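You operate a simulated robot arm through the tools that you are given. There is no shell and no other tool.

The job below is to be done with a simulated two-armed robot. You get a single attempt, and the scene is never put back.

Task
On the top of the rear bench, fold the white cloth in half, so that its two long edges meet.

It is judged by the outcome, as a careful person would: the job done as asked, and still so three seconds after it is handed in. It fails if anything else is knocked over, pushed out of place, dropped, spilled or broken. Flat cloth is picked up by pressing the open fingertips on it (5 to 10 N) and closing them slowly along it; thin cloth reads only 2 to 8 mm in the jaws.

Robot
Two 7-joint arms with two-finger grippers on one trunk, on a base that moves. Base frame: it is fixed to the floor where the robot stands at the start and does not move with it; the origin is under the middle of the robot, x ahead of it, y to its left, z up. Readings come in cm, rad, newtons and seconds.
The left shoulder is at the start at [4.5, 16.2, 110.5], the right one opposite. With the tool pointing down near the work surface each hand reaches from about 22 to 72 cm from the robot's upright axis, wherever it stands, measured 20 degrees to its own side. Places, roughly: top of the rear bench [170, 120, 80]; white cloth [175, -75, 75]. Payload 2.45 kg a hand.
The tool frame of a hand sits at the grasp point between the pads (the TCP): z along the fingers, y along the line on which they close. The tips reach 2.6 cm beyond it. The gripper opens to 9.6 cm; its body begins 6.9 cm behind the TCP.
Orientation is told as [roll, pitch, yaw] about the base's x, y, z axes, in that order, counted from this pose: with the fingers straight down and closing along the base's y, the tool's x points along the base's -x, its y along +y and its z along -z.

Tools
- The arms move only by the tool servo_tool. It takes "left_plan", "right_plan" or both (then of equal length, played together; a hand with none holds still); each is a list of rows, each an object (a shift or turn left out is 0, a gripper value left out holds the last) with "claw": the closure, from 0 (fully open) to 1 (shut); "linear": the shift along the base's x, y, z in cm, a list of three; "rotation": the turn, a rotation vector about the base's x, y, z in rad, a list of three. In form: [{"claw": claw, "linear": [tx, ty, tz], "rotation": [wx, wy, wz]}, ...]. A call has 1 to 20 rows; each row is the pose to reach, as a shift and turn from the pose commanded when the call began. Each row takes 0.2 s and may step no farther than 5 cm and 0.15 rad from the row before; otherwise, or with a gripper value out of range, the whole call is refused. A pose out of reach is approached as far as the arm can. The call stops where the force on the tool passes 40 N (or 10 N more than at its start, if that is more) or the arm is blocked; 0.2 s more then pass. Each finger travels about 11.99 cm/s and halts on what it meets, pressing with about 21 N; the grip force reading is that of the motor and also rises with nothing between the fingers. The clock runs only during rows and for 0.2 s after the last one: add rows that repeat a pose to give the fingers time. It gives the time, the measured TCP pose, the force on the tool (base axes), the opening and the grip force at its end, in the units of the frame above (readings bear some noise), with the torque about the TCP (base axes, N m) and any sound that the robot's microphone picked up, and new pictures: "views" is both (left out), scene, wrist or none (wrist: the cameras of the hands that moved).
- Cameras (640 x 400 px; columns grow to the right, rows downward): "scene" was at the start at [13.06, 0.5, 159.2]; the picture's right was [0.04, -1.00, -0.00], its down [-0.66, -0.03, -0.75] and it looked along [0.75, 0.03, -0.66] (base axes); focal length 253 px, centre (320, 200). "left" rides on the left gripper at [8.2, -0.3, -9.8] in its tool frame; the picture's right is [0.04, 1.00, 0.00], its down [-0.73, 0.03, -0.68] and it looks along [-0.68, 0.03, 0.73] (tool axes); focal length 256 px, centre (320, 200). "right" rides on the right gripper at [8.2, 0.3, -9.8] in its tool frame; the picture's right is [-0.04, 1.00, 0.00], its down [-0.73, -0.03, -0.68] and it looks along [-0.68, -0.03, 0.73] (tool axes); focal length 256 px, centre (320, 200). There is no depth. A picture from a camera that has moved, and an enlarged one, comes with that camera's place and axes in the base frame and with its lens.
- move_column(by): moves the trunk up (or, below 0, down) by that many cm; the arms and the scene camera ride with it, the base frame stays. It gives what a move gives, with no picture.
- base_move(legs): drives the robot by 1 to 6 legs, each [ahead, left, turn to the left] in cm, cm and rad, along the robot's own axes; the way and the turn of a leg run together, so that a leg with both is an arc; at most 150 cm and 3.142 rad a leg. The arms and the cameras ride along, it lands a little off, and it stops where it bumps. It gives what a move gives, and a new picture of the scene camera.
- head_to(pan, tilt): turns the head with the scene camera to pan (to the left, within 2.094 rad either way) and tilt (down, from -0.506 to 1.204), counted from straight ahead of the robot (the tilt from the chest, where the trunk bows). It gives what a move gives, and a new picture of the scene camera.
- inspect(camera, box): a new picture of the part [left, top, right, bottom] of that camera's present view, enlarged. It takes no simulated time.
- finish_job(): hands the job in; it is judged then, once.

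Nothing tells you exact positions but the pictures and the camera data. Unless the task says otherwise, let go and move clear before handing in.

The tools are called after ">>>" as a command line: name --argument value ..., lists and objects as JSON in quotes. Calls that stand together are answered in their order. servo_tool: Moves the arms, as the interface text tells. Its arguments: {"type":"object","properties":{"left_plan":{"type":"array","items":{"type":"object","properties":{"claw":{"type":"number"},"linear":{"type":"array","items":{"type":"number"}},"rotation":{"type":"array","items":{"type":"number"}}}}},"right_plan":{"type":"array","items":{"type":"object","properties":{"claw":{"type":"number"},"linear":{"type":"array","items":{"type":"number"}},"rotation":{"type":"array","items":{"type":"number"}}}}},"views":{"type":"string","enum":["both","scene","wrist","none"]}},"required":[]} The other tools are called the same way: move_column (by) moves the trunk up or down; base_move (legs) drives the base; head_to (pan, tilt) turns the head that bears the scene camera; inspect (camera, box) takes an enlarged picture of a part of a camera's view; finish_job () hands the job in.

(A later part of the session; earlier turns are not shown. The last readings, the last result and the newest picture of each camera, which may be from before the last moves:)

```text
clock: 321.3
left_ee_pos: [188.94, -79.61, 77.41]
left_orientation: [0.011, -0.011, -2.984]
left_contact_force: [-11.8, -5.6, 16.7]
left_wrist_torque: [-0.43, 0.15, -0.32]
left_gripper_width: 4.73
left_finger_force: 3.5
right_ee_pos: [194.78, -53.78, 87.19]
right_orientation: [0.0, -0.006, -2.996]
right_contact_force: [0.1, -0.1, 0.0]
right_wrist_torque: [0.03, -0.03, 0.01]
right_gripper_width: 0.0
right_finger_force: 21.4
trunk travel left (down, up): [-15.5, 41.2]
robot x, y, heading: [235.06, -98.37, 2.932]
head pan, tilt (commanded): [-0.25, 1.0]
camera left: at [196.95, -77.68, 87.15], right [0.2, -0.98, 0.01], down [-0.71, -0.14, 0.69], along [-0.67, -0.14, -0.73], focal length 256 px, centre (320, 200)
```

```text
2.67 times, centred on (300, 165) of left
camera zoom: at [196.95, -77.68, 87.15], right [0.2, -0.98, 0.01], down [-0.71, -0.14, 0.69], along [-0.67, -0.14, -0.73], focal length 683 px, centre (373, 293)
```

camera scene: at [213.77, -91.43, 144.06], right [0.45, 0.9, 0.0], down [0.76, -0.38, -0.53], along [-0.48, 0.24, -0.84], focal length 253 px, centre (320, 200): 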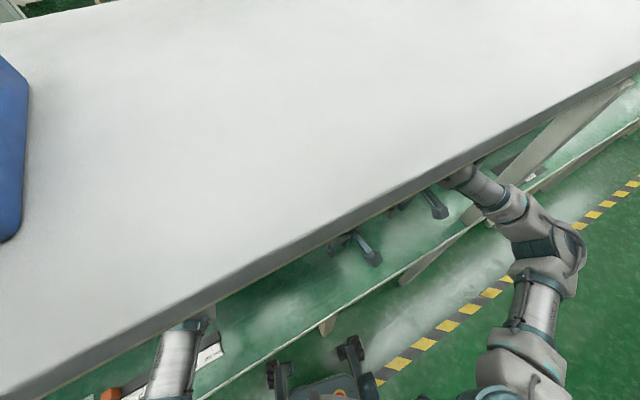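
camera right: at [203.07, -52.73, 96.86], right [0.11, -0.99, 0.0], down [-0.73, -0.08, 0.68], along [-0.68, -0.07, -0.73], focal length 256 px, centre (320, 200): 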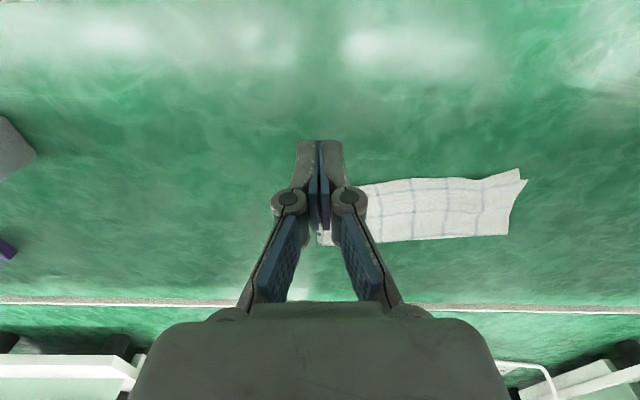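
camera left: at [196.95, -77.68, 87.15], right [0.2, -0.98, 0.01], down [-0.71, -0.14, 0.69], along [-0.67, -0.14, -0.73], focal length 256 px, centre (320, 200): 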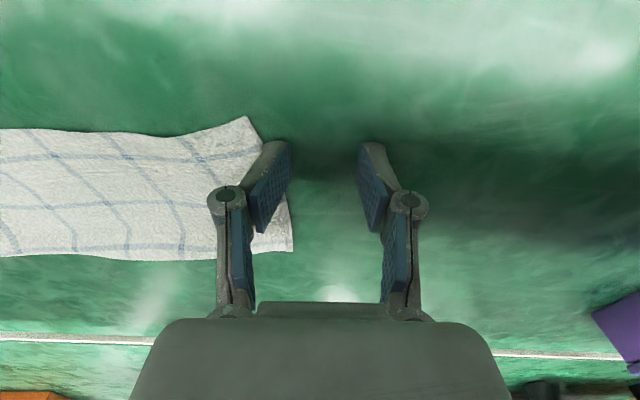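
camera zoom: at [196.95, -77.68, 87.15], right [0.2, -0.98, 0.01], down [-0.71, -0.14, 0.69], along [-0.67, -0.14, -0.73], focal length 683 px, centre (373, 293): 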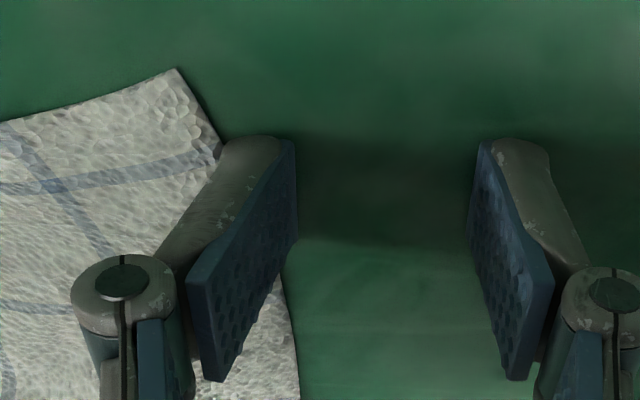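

I'll lift the hand and see whether the lower corner has moved.

>>> servo_tool --left_plan '[{"linear": [0, -0.2, 0.5]}, {"linear": [0, -0.5, 2]}, {"linear": [0.5, -1, 4]}, {"linear": [3, -2.5, 6]}, {"linear": [6, -4, 8]}, {"linear": [9, -4, 9]}, {"linear": [9, -4, 9]}]' --views "wrist"

>>> inspect --camera "left" --box '[20, 110, 280, 250]'

>>> inspect --camera "right" --box '[280, 110, 540, 250]'

```text
clock: 322.9
left_ee_pos: [198.23, -83.64, 86.1]
left_orientation: [0.011, -0.008, -2.985]
left_contact_force: [-0.5, -0.7, -0.8]
left_wrist_torque: [-0.02, 0.01, -0.01]
left_gripper_width: 4.04
left_finger_force: 0.1
right_ee_pos: [194.86, -53.59, 86.97]
right_orientation: [0.001, -0.005, -2.994]
right_contact_force: [0.0, 0.0, -0.8]
right_wrist_torque: [0.02, 0.03, -0.03]
right_gripper_width: 0.01
right_finger_force: 21.2
trunk travel left (down, up): [-15.5, 41.2]
robot x, y, heading: [234.92, -98.95, 2.929]
head pan, tilt (commanded): [-0.25, 1.0]
camera left: at [206.15, -81.76, 95.93], right [0.2, -0.98, 0.01], down [-0.71, -0.14, 0.69], along [-0.67, -0.14, -0.73], focal length 256 px, centre (320, 200)
```

left: 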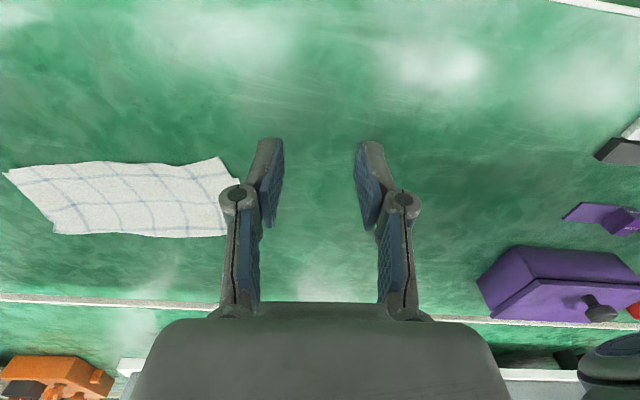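

```text
2.46 times, centred on (150, 180) of left
camera zoom: at [206.15, -81.76, 95.93], right [0.2, -0.98, 0.01], down [-0.71, -0.14, 0.69], along [-0.67, -0.14, -0.73], focal length 630 px, centre (738, 249)
```

zoom: 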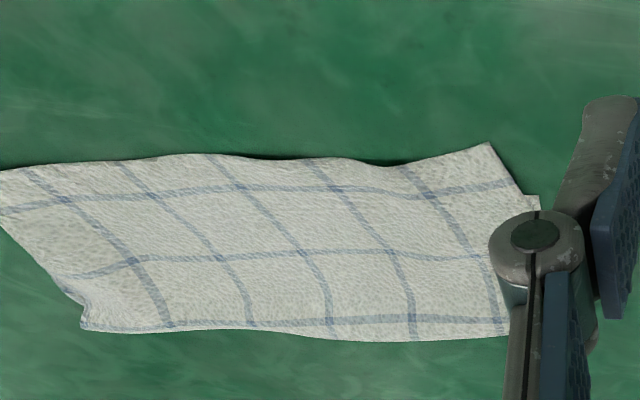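

```text
2.46 times, centred on (410, 180) of right
camera zoom: at [203.05, -52.69, 96.84], right [0.11, -0.99, 0.0], down [-0.73, -0.08, 0.68], along [-0.68, -0.07, -0.73], focal length 630 px, centre (98, 249)
```

zoom: 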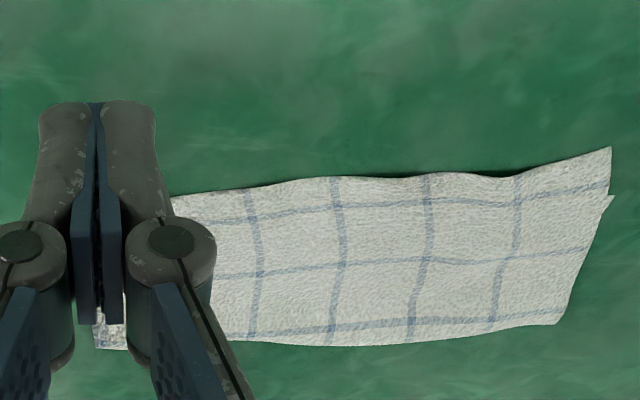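

The finger caught the top layer instead and pulled it about 1.3 cm further toward me on the left; the lower layer stayed. Since the top slides that way, I'll press closed fingertips on the top near the left end, anchor the right end with the other hand, and slide the top back and outward.

>>> servo_tool --left_plan '[{"claw": 1.0, "linear": [-2, 2.5, 0]}, {"linear": [-5, 5, 0]}, {"linear": [-8, 7.5, 0]}, {"linear": [-11.4, 9.6, -1]}, {"linear": [-11.4, 9.6, -4]}, {"linear": [-11.4, 9.6, -6.5]}, {"linear": [-11.4, 9.6, -7.6]}, {"linear": [-11.4, 9.6, -7.6]}]' --right_plan '[{"claw": 1.0, "linear": [-3, -0.8, 0]}, {"linear": [-6, -1.6, 0]}, {"linear": [-9, -2.5, -1]}, {"linear": [-11.3, -3.2, -2]}, {"linear": [-11.3, -3.2, -5]}, {"linear": [-11.3, -3.2, -7.5]}, {"linear": [-11.3, -3.2, -8.5]}, {"linear": [-11.3, -3.2, -8.5]}]' --views "wrist"

```text
clock: 324.7
left_ee_pos: [186.57, -73.78, 78.86]
left_orientation: [0.009, -0.01, -2.987]
left_contact_force: [0.6, -0.2, 0.1]
left_wrist_torque: [-0.02, 0.0, 0.02]
left_gripper_width: 0.02
left_finger_force: 21.0
right_ee_pos: [183.28, -56.7, 78.52]
right_orientation: [0.003, -0.009, -2.994]
right_contact_force: [-0.6, 0.7, 0.1]
right_wrist_torque: [0.02, 0.01, -0.01]
right_gripper_width: 0.0
right_finger_force: 20.9
trunk travel left (down, up): [-15.5, 41.2]
robot x, y, heading: [235.1, -98.53, 2.932]
head pan, tilt (commanded): [-0.25, 1.0]
camera right: at [191.42, -55.83, 88.38], right [0.11, -0.99, 0.0], down [-0.73, -0.08, 0.68], along [-0.68, -0.07, -0.73], focal length 256 px, centre (320, 200)
camera left: at [194.65, -71.89, 88.5], right [0.19, -0.98, 0.01], down [-0.71, -0.14, 0.69], along [-0.67, -0.14, -0.73], focal length 256 px, centre (320, 200)
```

right: 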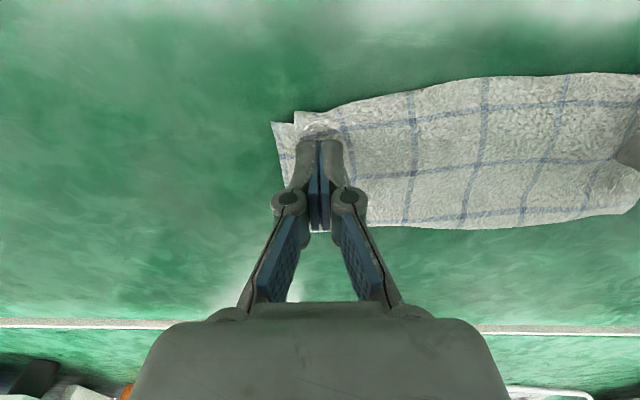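
left: 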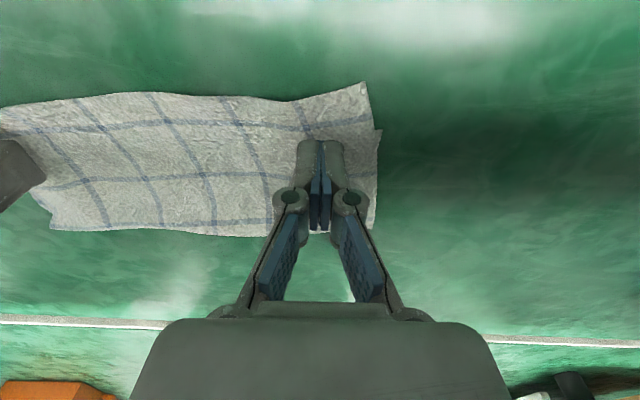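

Measured now: the top overshoots by about 0.6 cm at the right, 1.8 cm in the middle and 2.4 cm at the left. I'll set both closed fingertips on the top nearer the fold, so that sliding back pulls the front edge along smoothly.

>>> servo_tool --left_plan '[{"linear": [0, 0, 1.5]}, {"linear": [-2, -0.4, 1.5]}, {"linear": [-3.6, -0.8, 1.0]}, {"linear": [-3.6, -0.8, -0.2]}, {"linear": [-3.6, -0.8, -0.7]}]' --right_plan '[{"linear": [0, -1, 1.5]}, {"linear": [-1, -3.5, 1.5]}, {"linear": [-2.0, -5.3, 1.0]}, {"linear": [-2.0, -5.3, 0.0]}, {"linear": [-2.0, -5.3, -0.4]}]' --views "none"

>>> servo_tool --left_plan '[{"linear": [0, 0, -0.2]}]' --right_plan '[{"linear": [0, 0, -0.2]}]' --views "none"

>>> servo_tool --left_plan '[{"linear": [0, 0, -0.15]}]' --right_plan '[{"linear": [0, 0, -0.15]}]' --views "none"

```text
clock: 325.9
left_ee_pos: [182.88, -74.4, 78.06]
left_orientation: [0.012, -0.011, -2.985]
left_contact_force: [-0.5, -0.2, 0.1]
left_wrist_torque: [-0.02, 0.03, 0.03]
left_gripper_width: 0.02
left_finger_force: 21.0
right_ee_pos: [181.28, -62.19, 78.04]
right_orientation: [0.002, -0.006, -2.995]
right_contact_force: [0.4, -0.1, 0.9]
right_wrist_torque: [0.03, 0.0, 0.0]
right_gripper_width: 0.0
right_finger_force: 20.9
trunk travel left (down, up): [-15.5, 41.2]
robot x, y, heading: [235.01, -98.31, 2.933]
head pan, tilt (commanded): [-0.25, 1.0]
```

```text
clock: 326.3
left_ee_pos: [182.9, -74.45, 77.93]
left_orientation: [0.012, -0.011, -2.988]
left_contact_force: [0.4, -0.2, -0.1]
left_wrist_torque: [0.04, -0.03, 0.01]
left_gripper_width: 0.0
left_finger_force: 21.0
right_ee_pos: [181.26, -62.18, 77.89]
right_orientation: [0.003, -0.008, -2.995]
right_contact_force: [0.1, 0.3, -0.5]
right_wrist_torque: [0.02, 0.03, 0.03]
right_gripper_width: 0.01
right_finger_force: 20.7
trunk travel left (down, up): [-15.5, 41.2]
robot x, y, heading: [235.1, -98.53, 2.932]
head pan, tilt (commanded): [-0.25, 1.0]
```

```text
clock: 326.7
left_ee_pos: [182.94, -74.5, 77.81]
left_orientation: [0.01, -0.009, -2.984]
left_contact_force: [0.7, -0.2, 0.4]
left_wrist_torque: [0.0, 0.01, -0.01]
left_gripper_width: 0.0
left_finger_force: 21.1
right_ee_pos: [181.35, -62.24, 77.85]
right_orientation: [0.001, -0.005, -2.995]
right_contact_force: [0.6, 0.0, -0.3]
right_wrist_torque: [0.01, -0.01, -0.01]
right_gripper_width: 0.0
right_finger_force: 20.9
trunk travel left (down, up): [-15.5, 41.2]
robot x, y, heading: [235.49, -98.59, 2.931]
head pan, tilt (commanded): [-0.25, 1.0]
```

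>>> servo_tool --left_plan '[{"linear": [0, 0, -0.15]}]' --right_plan '[{"linear": [0, 0, -0.15]}]' --views "none"

>>> servo_tool --left_plan '[{"linear": [0, 0, -0.08]}]' --right_plan '[{"linear": [0, 0, -0.08]}]' --views "none"

```text
clock: 327.1
left_ee_pos: [182.98, -74.42, 77.62]
left_orientation: [0.01, -0.011, -2.985]
left_contact_force: [-2.0, -0.4, 3.9]
left_wrist_torque: [0.05, 0.0, -0.01]
left_gripper_width: 0.01
left_finger_force: 21.0
right_ee_pos: [181.39, -62.15, 77.72]
right_orientation: [0.0, -0.007, -2.996]
right_contact_force: [0.0, -0.1, -1.1]
right_wrist_torque: [-0.02, 0.02, 0.0]
right_gripper_width: 0.0
right_finger_force: 20.9
trunk travel left (down, up): [-15.5, 41.2]
robot x, y, heading: [234.87, -98.29, 2.931]
head pan, tilt (commanded): [-0.25, 1.0]
```

```text
clock: 327.5
left_ee_pos: [182.93, -74.45, 77.6]
left_orientation: [0.009, -0.011, -2.986]
left_contact_force: [-0.5, 0.4, 5.9]
left_wrist_torque: [0.05, 0.0, 0.01]
left_gripper_width: 0.0
left_finger_force: 20.9
right_ee_pos: [181.42, -62.16, 77.71]
right_orientation: [0.002, -0.008, -2.995]
right_contact_force: [0.2, -0.4, 1.1]
right_wrist_torque: [-0.02, 0.01, -0.01]
right_gripper_width: 0.01
right_finger_force: 20.9
trunk travel left (down, up): [-15.5, 41.2]
robot x, y, heading: [235.05, -98.71, 2.927]
head pan, tilt (commanded): [-0.25, 1.0]
```

>>> servo_tool --left_plan '[{"linear": [0, 0, 0]}, {"linear": [-0.4, -0.25, 0]}, {"linear": [-0.8, -0.5, 0]}, {"linear": [-1.2, -0.75, 0]}]' --right_plan '[{"linear": [0, 0, -0.12]}, {"linear": [-0.3, -0.06, -0.12]}, {"linear": [-0.6, -0.12, -0.12]}, {"linear": [-0.9, -0.18, -0.12]}]' --views "wrist"

>>> inspect --camera "left" --box '[0, 40, 420, 260]'

>>> inspect --camera "right" --box '[180, 20, 640, 260]'

```text
clock: 328.5
left_ee_pos: [181.88, -75.16, 77.56]
left_orientation: [0.008, -0.01, -2.984]
left_contact_force: [1.1, 1.3, 1.1]
left_wrist_torque: [-0.02, -0.02, -0.01]
left_gripper_width: 0.0
left_finger_force: 21.5
right_ee_pos: [180.66, -62.37, 77.61]
right_orientation: [0.001, -0.008, -2.995]
right_contact_force: [4.1, 1.5, 12.4]
right_wrist_torque: [0.02, -0.1, 0.03]
right_gripper_width: 0.03
right_finger_force: 20.7
trunk travel left (down, up): [-15.5, 41.2]
robot x, y, heading: [234.99, -98.67, 2.936]
head pan, tilt (commanded): [-0.25, 1.0]
camera right: at [188.89, -61.44, 87.42], right [0.11, -0.99, 0.0], down [-0.72, -0.08, 0.69], along [-0.68, -0.07, -0.73], focal length 256 px, centre (320, 200)
camera left: at [189.84, -73.36, 87.39], right [0.2, -0.98, 0.01], down [-0.71, -0.14, 0.69], along [-0.67, -0.14, -0.73], focal length 256 px, centre (320, 200)
```

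right: 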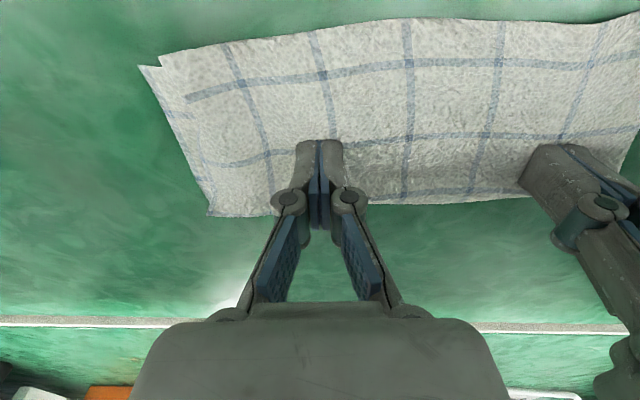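
left: 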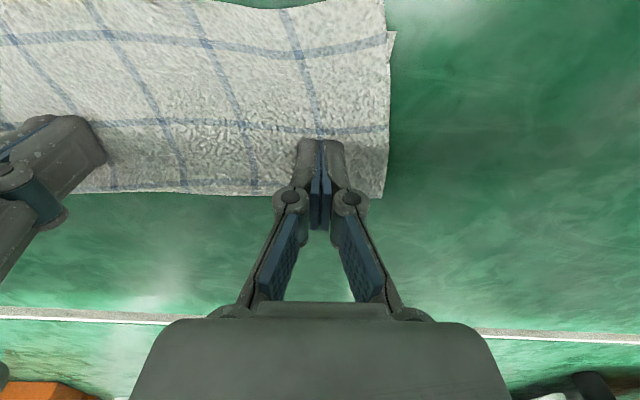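

```text
1.52 times, centred on (210, 150) of left
camera zoom: at [189.84, -73.36, 87.39], right [0.2, -0.98, 0.01], down [-0.71, -0.14, 0.69], along [-0.67, -0.14, -0.73], focal length 390 px, centre (488, 276)
```

zoom: 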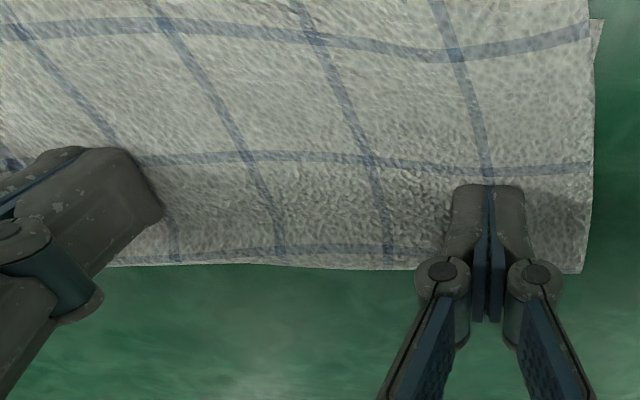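

```text
1.39 times, centred on (410, 140) of right
camera zoom: at [188.89, -61.44, 87.42], right [0.11, -0.99, 0.0], down [-0.72, -0.08, 0.69], along [-0.68, -0.07, -0.73], focal length 356 px, centre (195, 284)
```

zoom: 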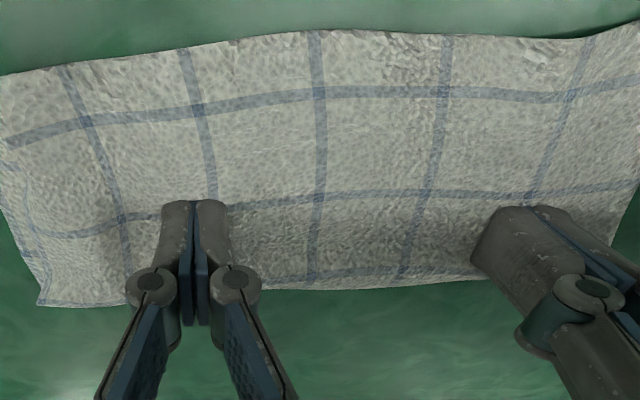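

>>> servo_tool --left_plan '[{"linear": [0, 0, -0.1]}, {"linear": [-0.4, -0.1, -0.1]}, {"linear": [-0.8, -0.2, -0.1]}, {"linear": [-1.2, -0.3, -0.1]}]' --right_plan '[{"linear": [0, 0, 0]}, {"linear": [-0.3, -0.06, 0]}, {"linear": [-0.6, -0.12, 0]}, {"linear": [-0.8, -0.16, 0]}]' --views "none"

>>> servo_tool --left_plan '[{"linear": [0, 0, 0.5]}, {"linear": [0, 0, 2]}, {"linear": [0, 0, 4.5]}, {"linear": [3, -1, 7.5]}, {"linear": [7, -2.5, 9]}, {"linear": [11, -5, 9.5]}, {"linear": [15, -7, 9.5]}, {"linear": [17, -8, 9.5]}, {"linear": [17, -8, 9.5]}]' --right_plan '[{"linear": [0, 0, 0.5]}, {"linear": [0, 0, 2]}, {"linear": [0, 0, 4.5]}, {"linear": [3, 1, 7.5]}, {"linear": [7, 2.5, 9]}, {"linear": [11, 5, 9.5]}, {"linear": [14, 7, 9.5]}, {"linear": [15, 8, 9.5]}, {"linear": [15, 8, 9.5]}]' --views "wrist"

>>> inspect --camera "left" --box '[20, 110, 280, 250]'

>>> inspect --camera "right" --box '[300, 110, 560, 250]'

```text
clock: 329.5
left_ee_pos: [180.78, -75.67, 77.55]
left_orientation: [0.007, -0.011, -2.987]
left_contact_force: [4.2, 2.1, 10.1]
left_wrist_torque: [0.11, -0.1, 0.0]
left_gripper_width: 0.0
left_finger_force: 20.7
right_ee_pos: [179.8, -62.49, 77.53]
right_orientation: [0.002, -0.008, -2.994]
right_contact_force: [5.1, 0.3, 15.2]
right_wrist_torque: [0.02, -0.19, 0.03]
right_gripper_width: 0.0
right_finger_force: 21.3
trunk travel left (down, up): [-15.5, 41.2]
robot x, y, heading: [235.18, -98.66, 2.928]
head pan, tilt (commanded): [-0.25, 1.0]
```

```text
clock: 331.5
left_ee_pos: [197.29, -83.88, 86.76]
left_orientation: [0.011, -0.007, -2.986]
left_contact_force: [0.5, 0.1, 0.0]
left_wrist_torque: [0.0, -0.02, -0.03]
left_gripper_width: 0.01
left_finger_force: 20.6
right_ee_pos: [194.83, -54.64, 87.03]
right_orientation: [0.0, -0.007, -2.995]
right_contact_force: [-0.2, 0.1, -0.5]
right_wrist_torque: [0.0, -0.05, -0.01]
right_gripper_width: 0.03
right_finger_force: 20.6
trunk travel left (down, up): [-15.5, 41.2]
robot x, y, heading: [235.09, -98.57, 2.928]
head pan, tilt (commanded): [-0.25, 1.0]
camera right: at [203.11, -53.75, 96.9], right [0.11, -0.99, 0.0], down [-0.73, -0.08, 0.68], along [-0.68, -0.07, -0.73], focal length 256 px, centre (320, 200)
camera left: at [205.25, -82.02, 96.58], right [0.2, -0.98, 0.01], down [-0.71, -0.14, 0.69], along [-0.67, -0.14, -0.73], focal length 256 px, centre (320, 200)
```

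right: 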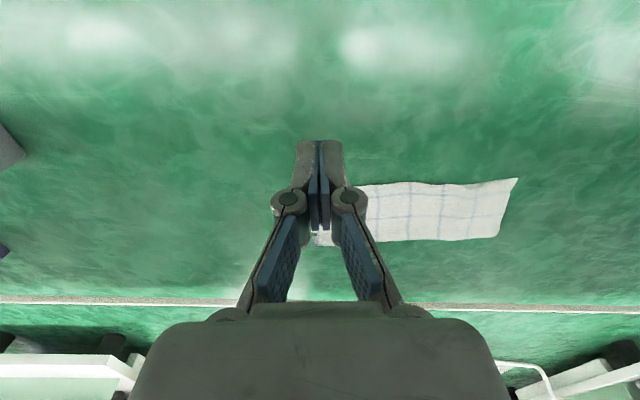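
left: 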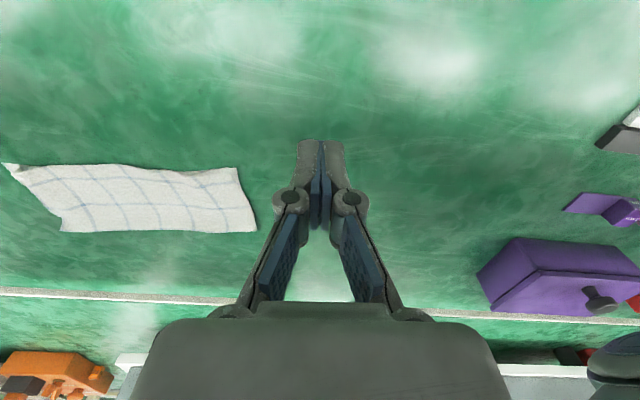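

```text
2.46 times, centred on (150, 180) of left
camera zoom: at [205.25, -82.02, 96.58], right [0.2, -0.98, 0.01], down [-0.71, -0.14, 0.69], along [-0.67, -0.14, -0.73], focal length 630 px, centre (738, 249)
```

zoom: 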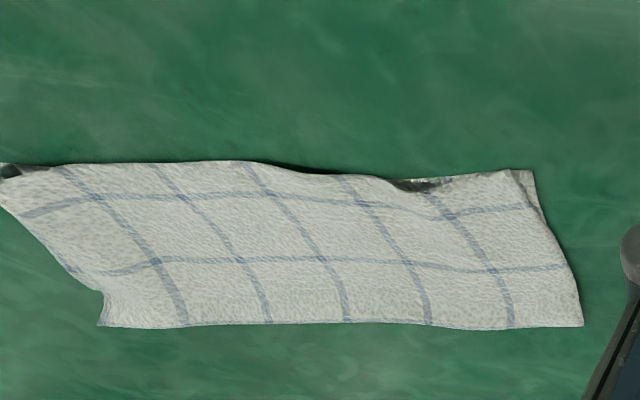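

```text
2.46 times, centred on (430, 180) of right
camera zoom: at [203.11, -53.75, 96.9], right [0.11, -0.99, 0.0], down [-0.73, -0.08, 0.68], along [-0.68, -0.07, -0.73], focal length 630 px, centre (49, 249)
```

zoom: 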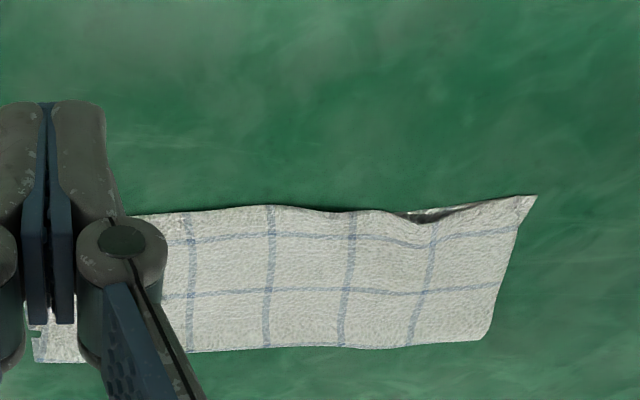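

Excellent: the left corners now coincide and the long edges lie together. I'll shift the left hand a little to see the right end clearly too.

>>> servo_tool --left_plan '[{"linear": [1, 2, 0]}, {"linear": [2, 5, 0]}, {"linear": [2, 8, 0]}, {"linear": [2, 8, 0]}]' --right_plan '[{"linear": [1, 2, 0]}, {"linear": [2, 4, 1]}, {"linear": [4, 5, 1]}, {"linear": [4, 5, 1]}]' --views "wrist"

>>> inspect --camera "left" --box '[60, 130, 320, 270]'

>>> inspect --camera "left" --box '[90, 150, 190, 220]'

>>> inspect --camera "right" --box '[360, 130, 620, 270]'

```text
clock: 332.5
left_ee_pos: [199.12, -75.7, 86.9]
left_orientation: [0.008, -0.008, -2.985]
left_contact_force: [0.7, 0.0, 0.0]
left_wrist_torque: [0.02, -0.05, -0.02]
left_gripper_width: 0.0
left_finger_force: 21.3
right_ee_pos: [198.83, -49.58, 88.25]
right_orientation: [0.0, -0.006, -2.993]
right_contact_force: [0.0, 0.3, -0.2]
right_wrist_torque: [0.03, -0.02, 0.01]
right_gripper_width: 0.0
right_finger_force: 20.9
trunk travel left (down, up): [-15.5, 41.2]
robot x, y, heading: [235.02, -98.42, 2.932]
head pan, tilt (commanded): [-0.25, 1.0]
camera right: at [207.02, -48.77, 97.9], right [0.11, -0.99, 0.0], down [-0.73, -0.08, 0.68], along [-0.68, -0.07, -0.73], focal length 256 px, centre (320, 200)
camera left: at [207.19, -73.82, 96.62], right [0.2, -0.98, 0.01], down [-0.71, -0.14, 0.69], along [-0.67, -0.14, -0.73], focal length 256 px, centre (320, 200)
```

right: 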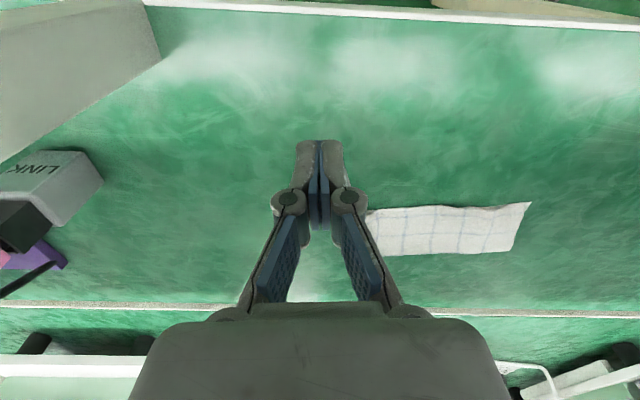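
left: 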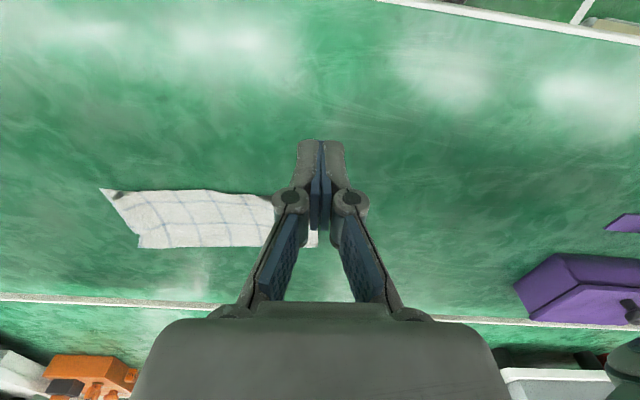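

```text
2.46 times, centred on (190, 200) of left
camera zoom: at [207.19, -73.82, 96.62], right [0.2, -0.98, 0.01], down [-0.71, -0.14, 0.69], along [-0.67, -0.14, -0.73], focal length 630 px, centre (640, 200)
```

zoom: 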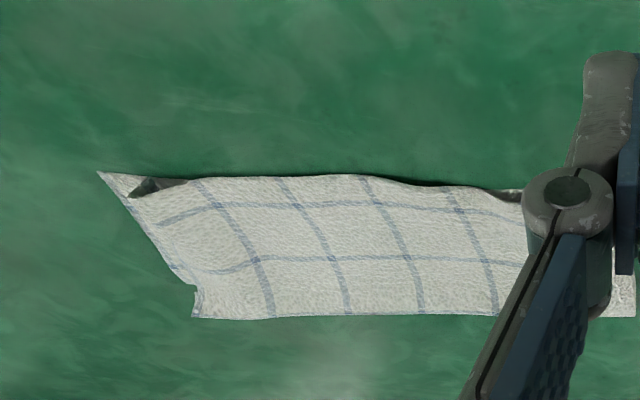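

```text
5.71 times, centred on (140, 185) of left
camera zoom: at [207.19, -73.82, 96.62], right [0.2, -0.98, 0.01], down [-0.71, -0.14, 0.69], along [-0.67, -0.14, -0.73], focal length 1463 px, centre (1349, 286)
```

zoom: 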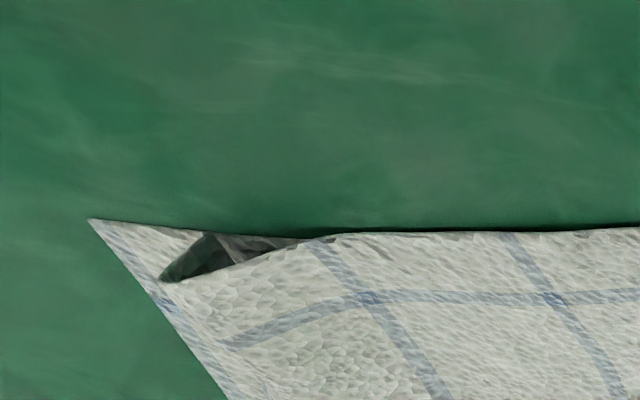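

```text
2.46 times, centred on (490, 200) of right
camera zoom: at [207.02, -48.77, 97.9], right [0.11, -0.99, 0.0], down [-0.73, -0.08, 0.68], along [-0.68, -0.07, -0.73], focal length 630 px, centre (-98, 200)
```

zoom: 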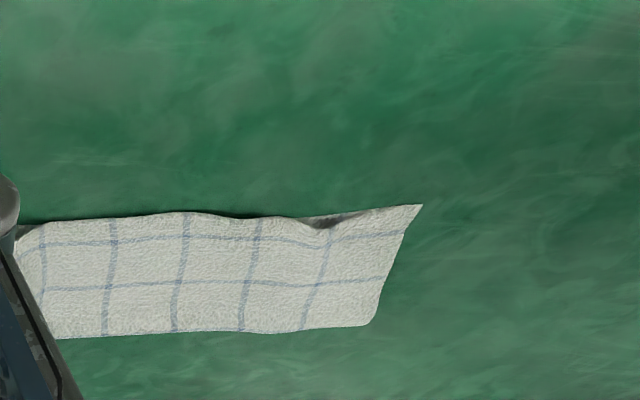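

The long edges meet along nearly their whole length. Only the right top corner is slightly curled back (about 1.5 cm). I'll look at it from closer with the right wrist camera.

>>> servo_tool --right_plan '[{"linear": [-2, 1, 0]}, {"linear": [-4, 2, -1]}, {"linear": [-6, 2, -3]}, {"linear": [-6, 2, -3]}]' --views "wrist"

>>> inspect --camera "right" --box '[320, 110, 560, 260]'

```text
clock: 333.5
left_ee_pos: [199.37, -75.66, 86.9]
left_orientation: [0.009, -0.011, -2.984]
left_contact_force: [-0.2, -0.1, 0.5]
left_wrist_torque: [-0.03, 0.0, 0.02]
left_gripper_width: 0.01
left_finger_force: 20.9
right_ee_pos: [192.67, -47.91, 84.87]
right_orientation: [0.0, -0.008, -2.994]
right_contact_force: [0.5, -0.6, 0.1]
right_wrist_torque: [0.01, 0.01, 0.0]
right_gripper_width: 0.02
right_finger_force: 21.3
trunk travel left (down, up): [-15.5, 41.2]
robot x, y, heading: [235.2, -98.24, 2.923]
head pan, tilt (commanded): [-0.25, 1.0]
camera right: at [200.93, -46.9, 94.68], right [0.11, -0.99, 0.0], down [-0.73, -0.08, 0.68], along [-0.68, -0.07, -0.73], focal length 256 px, centre (320, 200)
```

right: 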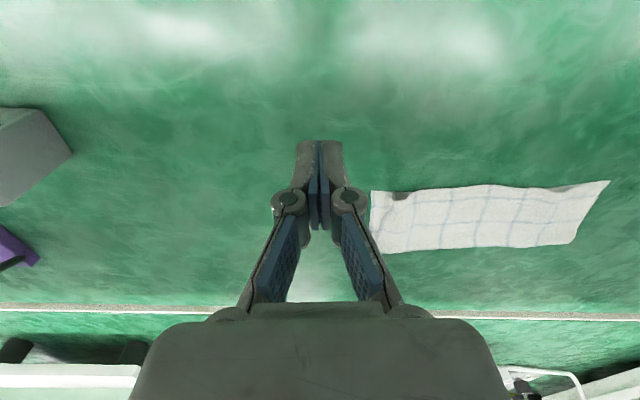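

```text
2.67 times, centred on (440, 185) of right
camera zoom: at [200.93, -46.9, 94.68], right [0.11, -0.99, 0.0], down [-0.73, -0.08, 0.68], along [-0.68, -0.07, -0.73], focal length 683 px, centre (0, 240)
```

zoom: 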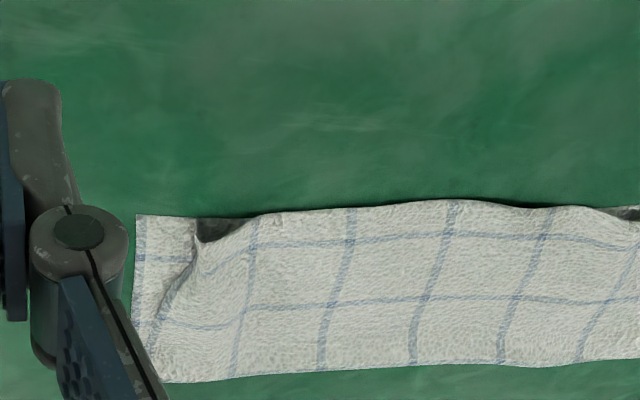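

The top's right end still sits about 2 cm inward with a small arch. One more spread should fix it: I'll hold the left end down with the left fingertips and draw the top's right corner outward with the right.

>>> servo_tool --left_plan '[{"linear": [-4, 0.3, 0]}, {"linear": [-8, 0.7, 0]}, {"linear": [-12, 1.1, -1]}, {"linear": [-13.4, 1.2, -3]}, {"linear": [-13.4, 1.2, -6]}, {"linear": [-13.4, 1.2, -8.2]}, {"linear": [-13.4, 1.2, -8.2]}]' --right_plan '[{"linear": [-3, -3, 0]}, {"linear": [-6, -6, 0]}, {"linear": [-9, -9, 0]}, {"linear": [-9.7, -9.7, -1]}, {"linear": [-9.7, -9.7, -4]}, {"linear": [-9.7, -9.7, -6.2]}, {"linear": [-9.7, -9.7, -6.2]}]' --views "none"

>>> inspect --camera "right" --box '[220, 80, 420, 205]'

>>> inspect --camera "left" --box '[220, 80, 420, 205]'

```text
clock: 335.1
left_ee_pos: [186.22, -74.69, 78.23]
left_orientation: [0.007, -0.01, -2.986]
left_contact_force: [-0.9, 0.1, 0.0]
left_wrist_torque: [-0.02, -0.01, 0.02]
left_gripper_width: 0.0
left_finger_force: 21.3
right_ee_pos: [182.94, -57.27, 78.77]
right_orientation: [0.002, -0.008, -2.996]
right_contact_force: [-0.2, 0.3, 1.5]
right_wrist_torque: [0.05, -0.01, 0.02]
right_gripper_width: 0.0
right_finger_force: 20.9
trunk travel left (down, up): [-15.5, 41.2]
robot x, y, heading: [235.09, -98.29, 2.93]
head pan, tilt (commanded): [-0.25, 1.0]
```

```text
3.20 times, centred on (320, 142) of right
camera zoom: at [191.04, -56.3, 88.65], right [0.11, -0.99, 0.0], down [-0.73, -0.08, 0.68], along [-0.68, -0.07, -0.73], focal length 819 px, centre (320, 384)
```

zoom: 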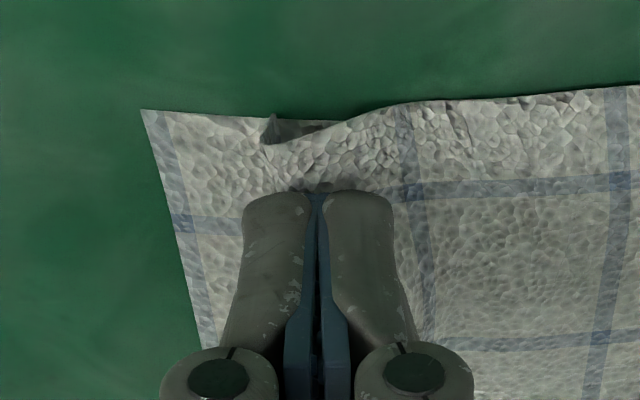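

```text
3.20 times, centred on (320, 142) of left
camera zoom: at [194.28, -72.84, 88.1], right [0.19, -0.98, 0.01], down [-0.71, -0.14, 0.69], along [-0.67, -0.14, -0.73], focal length 819 px, centre (320, 384)
```

zoom: 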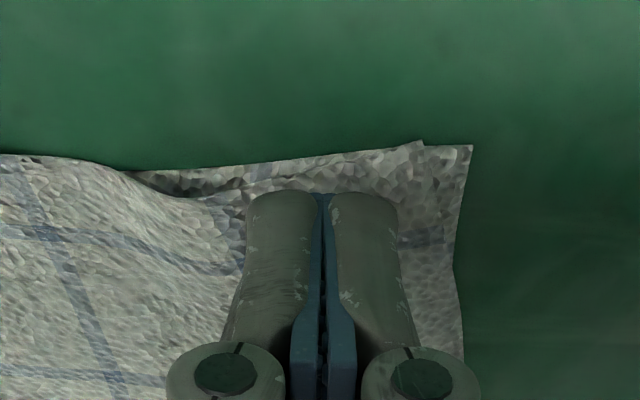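

>>> servo_tool --left_plan '[{"linear": [0, 0, -0.35]}, {"linear": [0, 0, -0.55]}]' --right_plan '[{"linear": [0, 0.1, -0.6]}, {"linear": [0, 0.1, -1.05]}]' --views "none"

>>> servo_tool --left_plan '[{"linear": [0, 0, -0.12]}]' --right_plan '[{"linear": [0, 0, -0.12]}]' --views "none"

```text
clock: 335.7
left_ee_pos: [186.24, -74.49, 77.86]
left_orientation: [0.011, -0.011, -2.984]
left_contact_force: [-0.8, 0.5, -0.4]
left_wrist_torque: [-0.04, 0.01, 0.01]
left_gripper_width: 0.0
left_finger_force: 21.3
right_ee_pos: [182.87, -57.05, 77.76]
right_orientation: [0.0, -0.006, -2.995]
right_contact_force: [0.5, -1.9, 6.2]
right_wrist_torque: [0.0, -0.05, 0.01]
right_gripper_width: 0.02
right_finger_force: 21.3
trunk travel left (down, up): [-15.5, 41.2]
robot x, y, heading: [235.1, -98.72, 2.933]
head pan, tilt (commanded): [-0.25, 1.0]
```

```text
clock: 336.1
left_ee_pos: [186.27, -74.45, 78.04]
left_orientation: [0.01, -0.011, -2.984]
left_contact_force: [-0.4, -0.7, 0.1]
left_wrist_torque: [-0.01, -0.02, -0.01]
left_gripper_width: 0.0
left_finger_force: 20.8
right_ee_pos: [183.01, -57.11, 77.74]
right_orientation: [0.001, -0.01, -2.995]
right_contact_force: [-0.5, -1.9, 10.1]
right_wrist_torque: [0.03, -0.07, 0.02]
right_gripper_width: 0.01
right_finger_force: 21.0
trunk travel left (down, up): [-15.5, 41.2]
robot x, y, heading: [235.07, -98.36, 2.933]
head pan, tilt (commanded): [-0.25, 1.0]
```

>>> servo_tool --left_plan '[{"linear": [0, 0, -0.3]}]' --views "none"

>>> servo_tool --left_plan '[{"linear": [0, 0, -0.1]}]' --views "none"

```text
clock: 336.5
left_ee_pos: [186.26, -74.41, 77.82]
left_orientation: [0.008, -0.009, -2.984]
left_contact_force: [0.3, -0.2, 1.0]
left_wrist_torque: [0.0, -0.02, 0.0]
left_gripper_width: 0.01
left_finger_force: 21.1
right_ee_pos: [182.98, -57.09, 77.61]
right_orientation: [0.003, -0.007, -2.993]
right_contact_force: [-0.7, -0.4, 11.6]
right_wrist_torque: [0.06, -0.03, 0.0]
right_gripper_width: 0.0
right_finger_force: 21.5
trunk travel left (down, up): [-15.5, 41.2]
robot x, y, heading: [235.14, -98.89, 2.934]
head pan, tilt (commanded): [-0.25, 1.0]
```

```text
clock: 336.9
left_ee_pos: [186.2, -74.44, 77.75]
left_orientation: [0.009, -0.01, -2.984]
left_contact_force: [0.1, 0.0, 1.1]
left_wrist_torque: [0.05, -0.03, -0.02]
left_gripper_width: 0.0
left_finger_force: 20.8
right_ee_pos: [182.95, -57.32, 77.62]
right_orientation: [0.002, -0.007, -2.996]
right_contact_force: [-0.4, 1.2, 11.4]
right_wrist_torque: [0.05, -0.04, -0.02]
right_gripper_width: 0.0
right_finger_force: 21.1
trunk travel left (down, up): [-15.5, 41.2]
robot x, y, heading: [235.25, -98.23, 2.932]
head pan, tilt (commanded): [-0.25, 1.0]
```

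>>> servo_tool --left_plan '[{"linear": [0, 0, -0.15]}, {"linear": [0, 0, -0.15]}, {"linear": [0, 0, -0.15]}, {"linear": [0, 0, -0.15]}, {"linear": [0, 0, -0.15]}, {"linear": [0, 0, -0.15]}]' --right_plan '[{"linear": [0, 0, 0]}, {"linear": [0.02, 0.45, 0]}, {"linear": [0.04, 0.9, 0]}, {"linear": [0.06, 1.35, 0]}, {"linear": [0.08, 1.8, 0]}, {"linear": [0.1, 2.1, 0]}]' --views "wrist"

>>> inspect --camera "right" --box '[220, 60, 640, 270]'

```text
clock: 338.3
left_ee_pos: [186.12, -74.5, 77.74]
left_orientation: [0.006, -0.012, -2.986]
left_contact_force: [-1.9, 1.4, 21.5]
left_wrist_torque: [0.13, -0.07, -0.02]
left_gripper_width: 0.0
left_finger_force: 21.0
right_ee_pos: [183.21, -55.07, 77.7]
right_orientation: [0.003, -0.009, -2.995]
right_contact_force: [-0.8, -2.9, 4.8]
right_wrist_torque: [-0.11, 0.0, -0.02]
right_gripper_width: 0.0
right_finger_force: 20.9
trunk travel left (down, up): [-15.5, 41.2]
robot x, y, heading: [235.28, -98.63, 2.929]
head pan, tilt (commanded): [-0.25, 1.0]
camera right: at [191.39, -54.12, 87.51], right [0.11, -0.99, 0.0], down [-0.72, -0.08, 0.68], along [-0.68, -0.07, -0.73], focal length 256 px, centre (320, 200)
camera left: at [194.26, -72.58, 87.37], right [0.19, -0.98, 0.01], down [-0.71, -0.14, 0.69], along [-0.67, -0.14, -0.73], focal length 256 px, centre (320, 200)
```

right: 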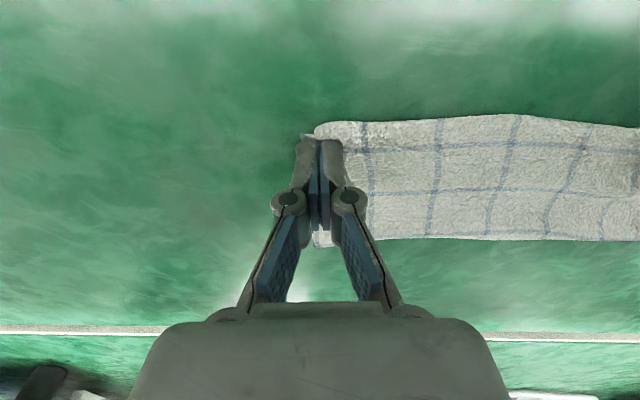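
left: 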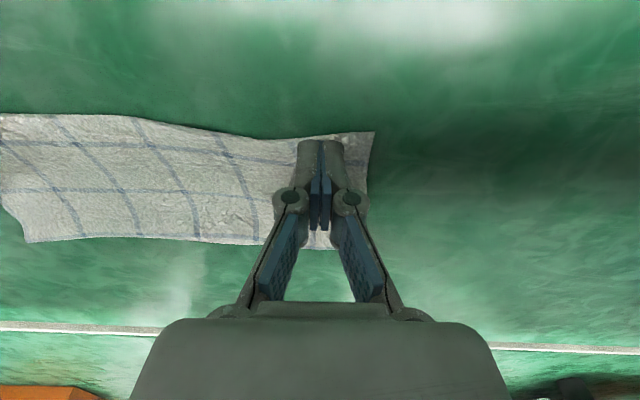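

```text
1.52 times, centred on (430, 165) of right
camera zoom: at [191.39, -54.12, 87.51], right [0.11, -0.99, 0.0], down [-0.72, -0.08, 0.68], along [-0.68, -0.07, -0.73], focal length 390 px, centre (152, 253)
```

zoom: 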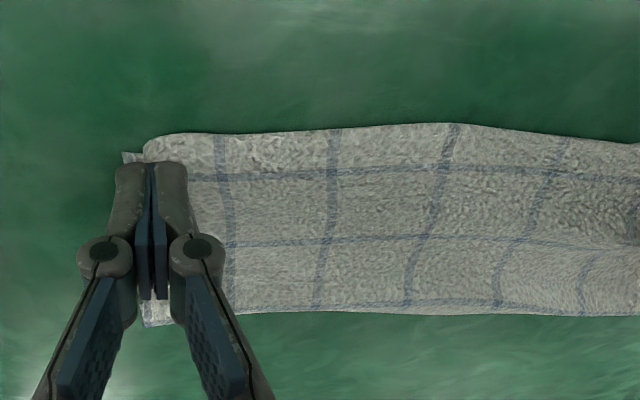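

The right end is spread out now. I'll lift both hands straight up and inspect again.

>>> servo_tool --left_plan '[{"linear": [0, 0, 0.5]}, {"linear": [0, 0, 2]}, {"linear": [0, 0, 4.5]}, {"linear": [2, -0.5, 7.5]}, {"linear": [6, -2, 9]}, {"linear": [10, -4, 9.5]}, {"linear": [12.5, -4, 9.5]}, {"linear": [12.5, -4, 9.5]}]' --right_plan '[{"linear": [0, 0, 0.5]}, {"linear": [0, 0, 2]}, {"linear": [0, 0, 4.5]}, {"linear": [2, 1, 7.5]}, {"linear": [6, 2.5, 9]}, {"linear": [9, 4.5, 8.5]}, {"linear": [10, 6.5, 7.5]}, {"linear": [10, 6.5, 7.5]}]' --views "wrist"

>>> inspect --camera "left" --box '[40, 120, 300, 260]'

>>> inspect --camera "right" --box '[330, 110, 640, 270]'

```text
clock: 340.1
left_ee_pos: [198.7, -78.21, 87.08]
left_orientation: [0.011, -0.01, -2.983]
left_contact_force: [-0.2, -0.4, 0.0]
left_wrist_torque: [0.02, -0.02, 0.03]
left_gripper_width: 0.0
left_finger_force: 21.1
right_ee_pos: [192.96, -48.54, 85.24]
right_orientation: [0.001, -0.004, -2.995]
right_contact_force: [0.1, 0.9, -0.1]
right_wrist_torque: [0.0, 0.01, 0.0]
right_gripper_width: 0.02
right_finger_force: 21.2
trunk travel left (down, up): [-15.5, 41.2]
robot x, y, heading: [234.86, -98.61, 2.929]
head pan, tilt (commanded): [-0.25, 1.0]
camera right: at [201.17, -47.58, 95.05], right [0.11, -0.99, 0.0], down [-0.73, -0.08, 0.68], along [-0.68, -0.07, -0.73], focal length 256 px, centre (320, 200)
camera left: at [206.82, -76.32, 96.71], right [0.2, -0.98, 0.01], down [-0.71, -0.14, 0.69], along [-0.67, -0.14, -0.73], focal length 256 px, centre (320, 200)
```

right: 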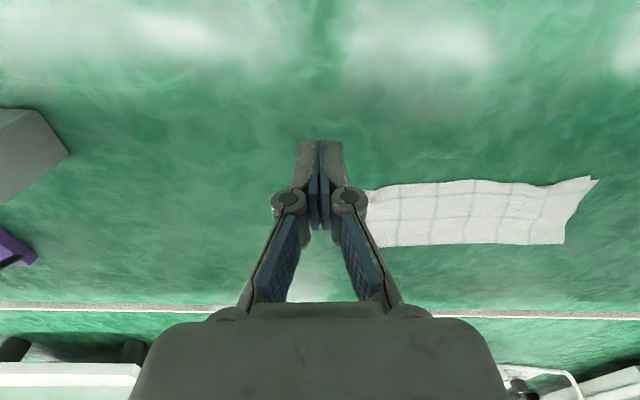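
left: 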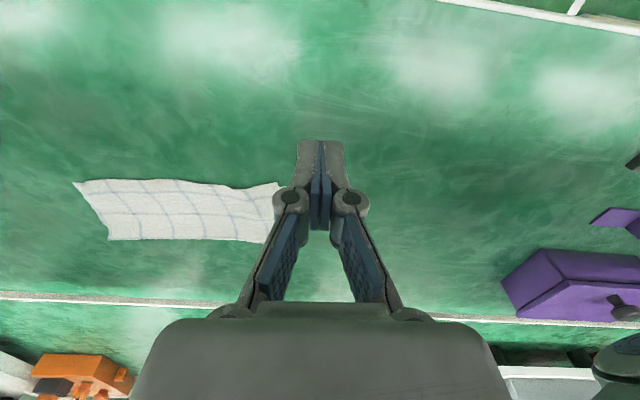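

```text
2.46 times, centred on (170, 190) of left
camera zoom: at [206.82, -76.32, 96.71], right [0.2, -0.98, 0.01], down [-0.71, -0.14, 0.69], along [-0.67, -0.14, -0.73], focal length 630 px, centre (689, 225)
```

zoom: 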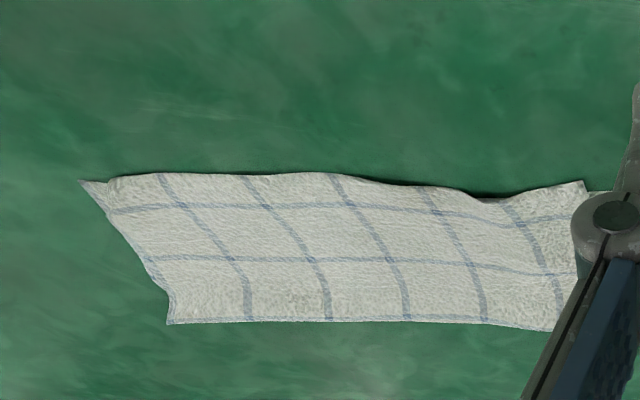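

```text
2.06 times, centred on (485, 190) of right
camera zoom: at [201.17, -47.58, 95.05], right [0.11, -0.99, 0.0], down [-0.73, -0.08, 0.68], along [-0.68, -0.07, -0.73], focal length 528 px, centre (-21, 221)
```

zoom: 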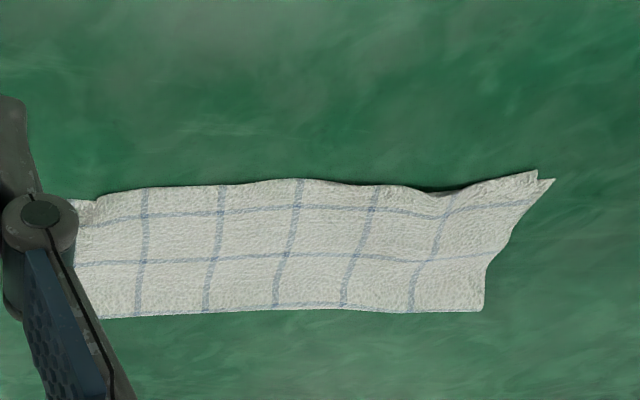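

The fold now looks right: both long edges lie together within about a centimetre from end to end, corners matching. I'll raise the hands slightly and back the robot away to look at the whole scene.

>>> servo_tool --left_plan '[{"linear": [1, 0, 0.5]}, {"linear": [3, 0, 1]}, {"linear": [3, 0, 1]}]' --right_plan '[{"linear": [1, -1, 0.5]}, {"linear": [3, -3, 2]}, {"linear": [3, -3, 2]}]' --views "none"

>>> base_move --legs '[[-26, 0, 0]]'

>>> head_to --pan -0.1 --tilt 0.8

>>> inspect --camera "scene" --box '[220, 120, 440, 260]'

```text
clock: 340.9
left_ee_pos: [201.71, -78.22, 88.07]
left_orientation: [0.011, -0.009, -2.985]
left_contact_force: [-0.8, 1.1, -0.3]
left_wrist_torque: [0.02, -0.02, 0.0]
left_gripper_width: 0.0
left_finger_force: 21.0
right_ee_pos: [196.0, -51.55, 87.3]
right_orientation: [0.002, -0.007, -2.996]
right_contact_force: [-1.1, -0.5, 0.2]
right_wrist_torque: [0.04, -0.06, -0.02]
right_gripper_width: 0.0
right_finger_force: 20.9
trunk travel left (down, up): [-15.5, 41.2]
robot x, y, heading: [235.12, -98.65, 2.932]
head pan, tilt (commanded): [-0.25, 1.0]
```

```text
clock: 342.7
left_ee_pos: [226.57, -83.45, 87.95]
left_orientation: [0.008, -0.009, -2.988]
left_contact_force: [0.5, 0.0, 0.1]
left_wrist_torque: [0.03, 0.04, 0.05]
left_gripper_width: 0.0
left_finger_force: 20.4
right_ee_pos: [220.92, -56.76, 87.49]
right_orientation: [0.0, -0.007, -2.995]
right_contact_force: [0.7, 0.8, 0.4]
right_wrist_torque: [0.0, -0.01, 0.02]
right_gripper_width: 0.0
right_finger_force: 20.6
trunk travel left (down, up): [-15.5, 41.2]
robot x, y, heading: [259.51, -103.84, 2.927]
head pan, tilt (commanded): [-0.25, 1.0]
camera scene: at [238.58, -96.84, 144.08], right [0.45, 0.89, 0.0], down [0.75, -0.38, -0.54], along [-0.48, 0.24, -0.84], focal length 253 px, centre (320, 200)
```

scene: 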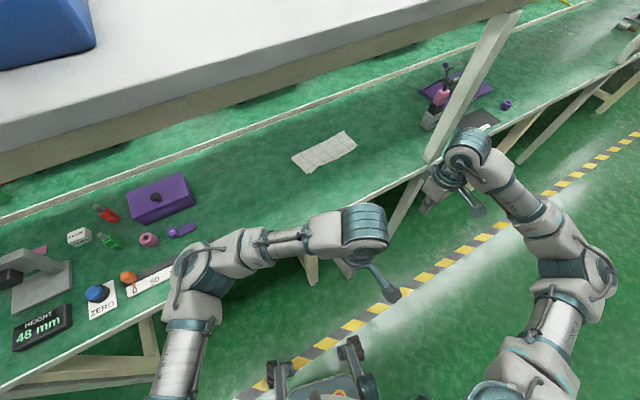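

```text
clock: 343.5
left_ee_pos: [226.83, -83.75, 88.15]
left_orientation: [0.006, -0.013, -2.988]
left_contact_force: [-0.2, -0.1, 0.7]
left_wrist_torque: [0.0, -0.04, 0.02]
left_gripper_width: 0.0
left_finger_force: 21.5
right_ee_pos: [221.08, -56.99, 87.63]
right_orientation: [-0.001, -0.008, -2.997]
right_contact_force: [-0.5, 0.4, -1.7]
right_wrist_torque: [0.01, 0.03, 0.03]
right_gripper_width: 0.02
right_finger_force: 20.9
trunk travel left (down, up): [-15.5, 41.2]
robot x, y, heading: [259.48, -103.96, 2.927]
head pan, tilt (commanded): [-0.099, 0.799]
camera scene: at [237.06, -97.46, 145.58], right [0.31, 0.95, 0.0], down [0.69, -0.22, -0.69], along [-0.66, 0.21, -0.72], focal length 253 px, centre (320, 200)
```

scene: 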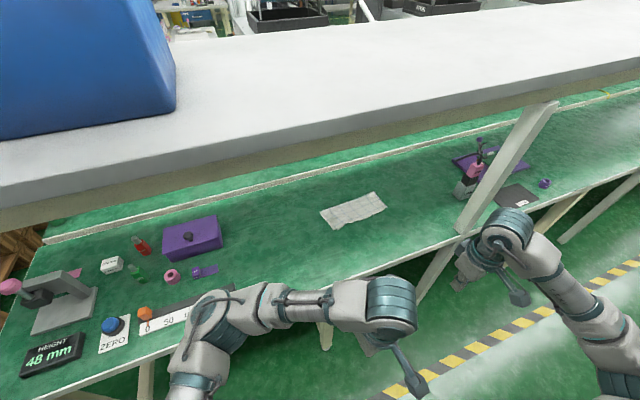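

```text
2.86 times, centred on (330, 190) of scene
camera zoom: at [237.06, -97.46, 145.58], right [0.31, 0.95, 0.0], down [0.69, -0.22, -0.69], along [-0.66, 0.21, -0.72], focal length 723 px, centre (291, 229)
```

zoom: 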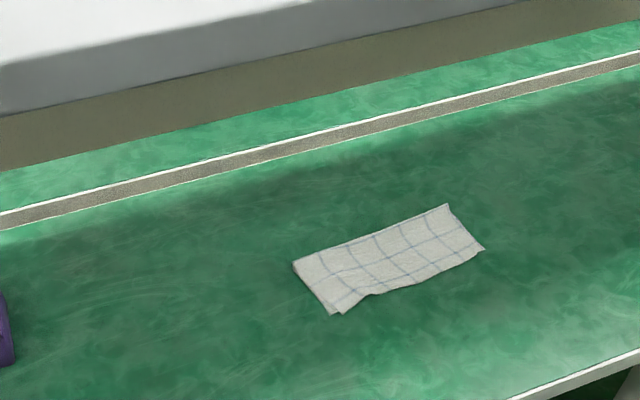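

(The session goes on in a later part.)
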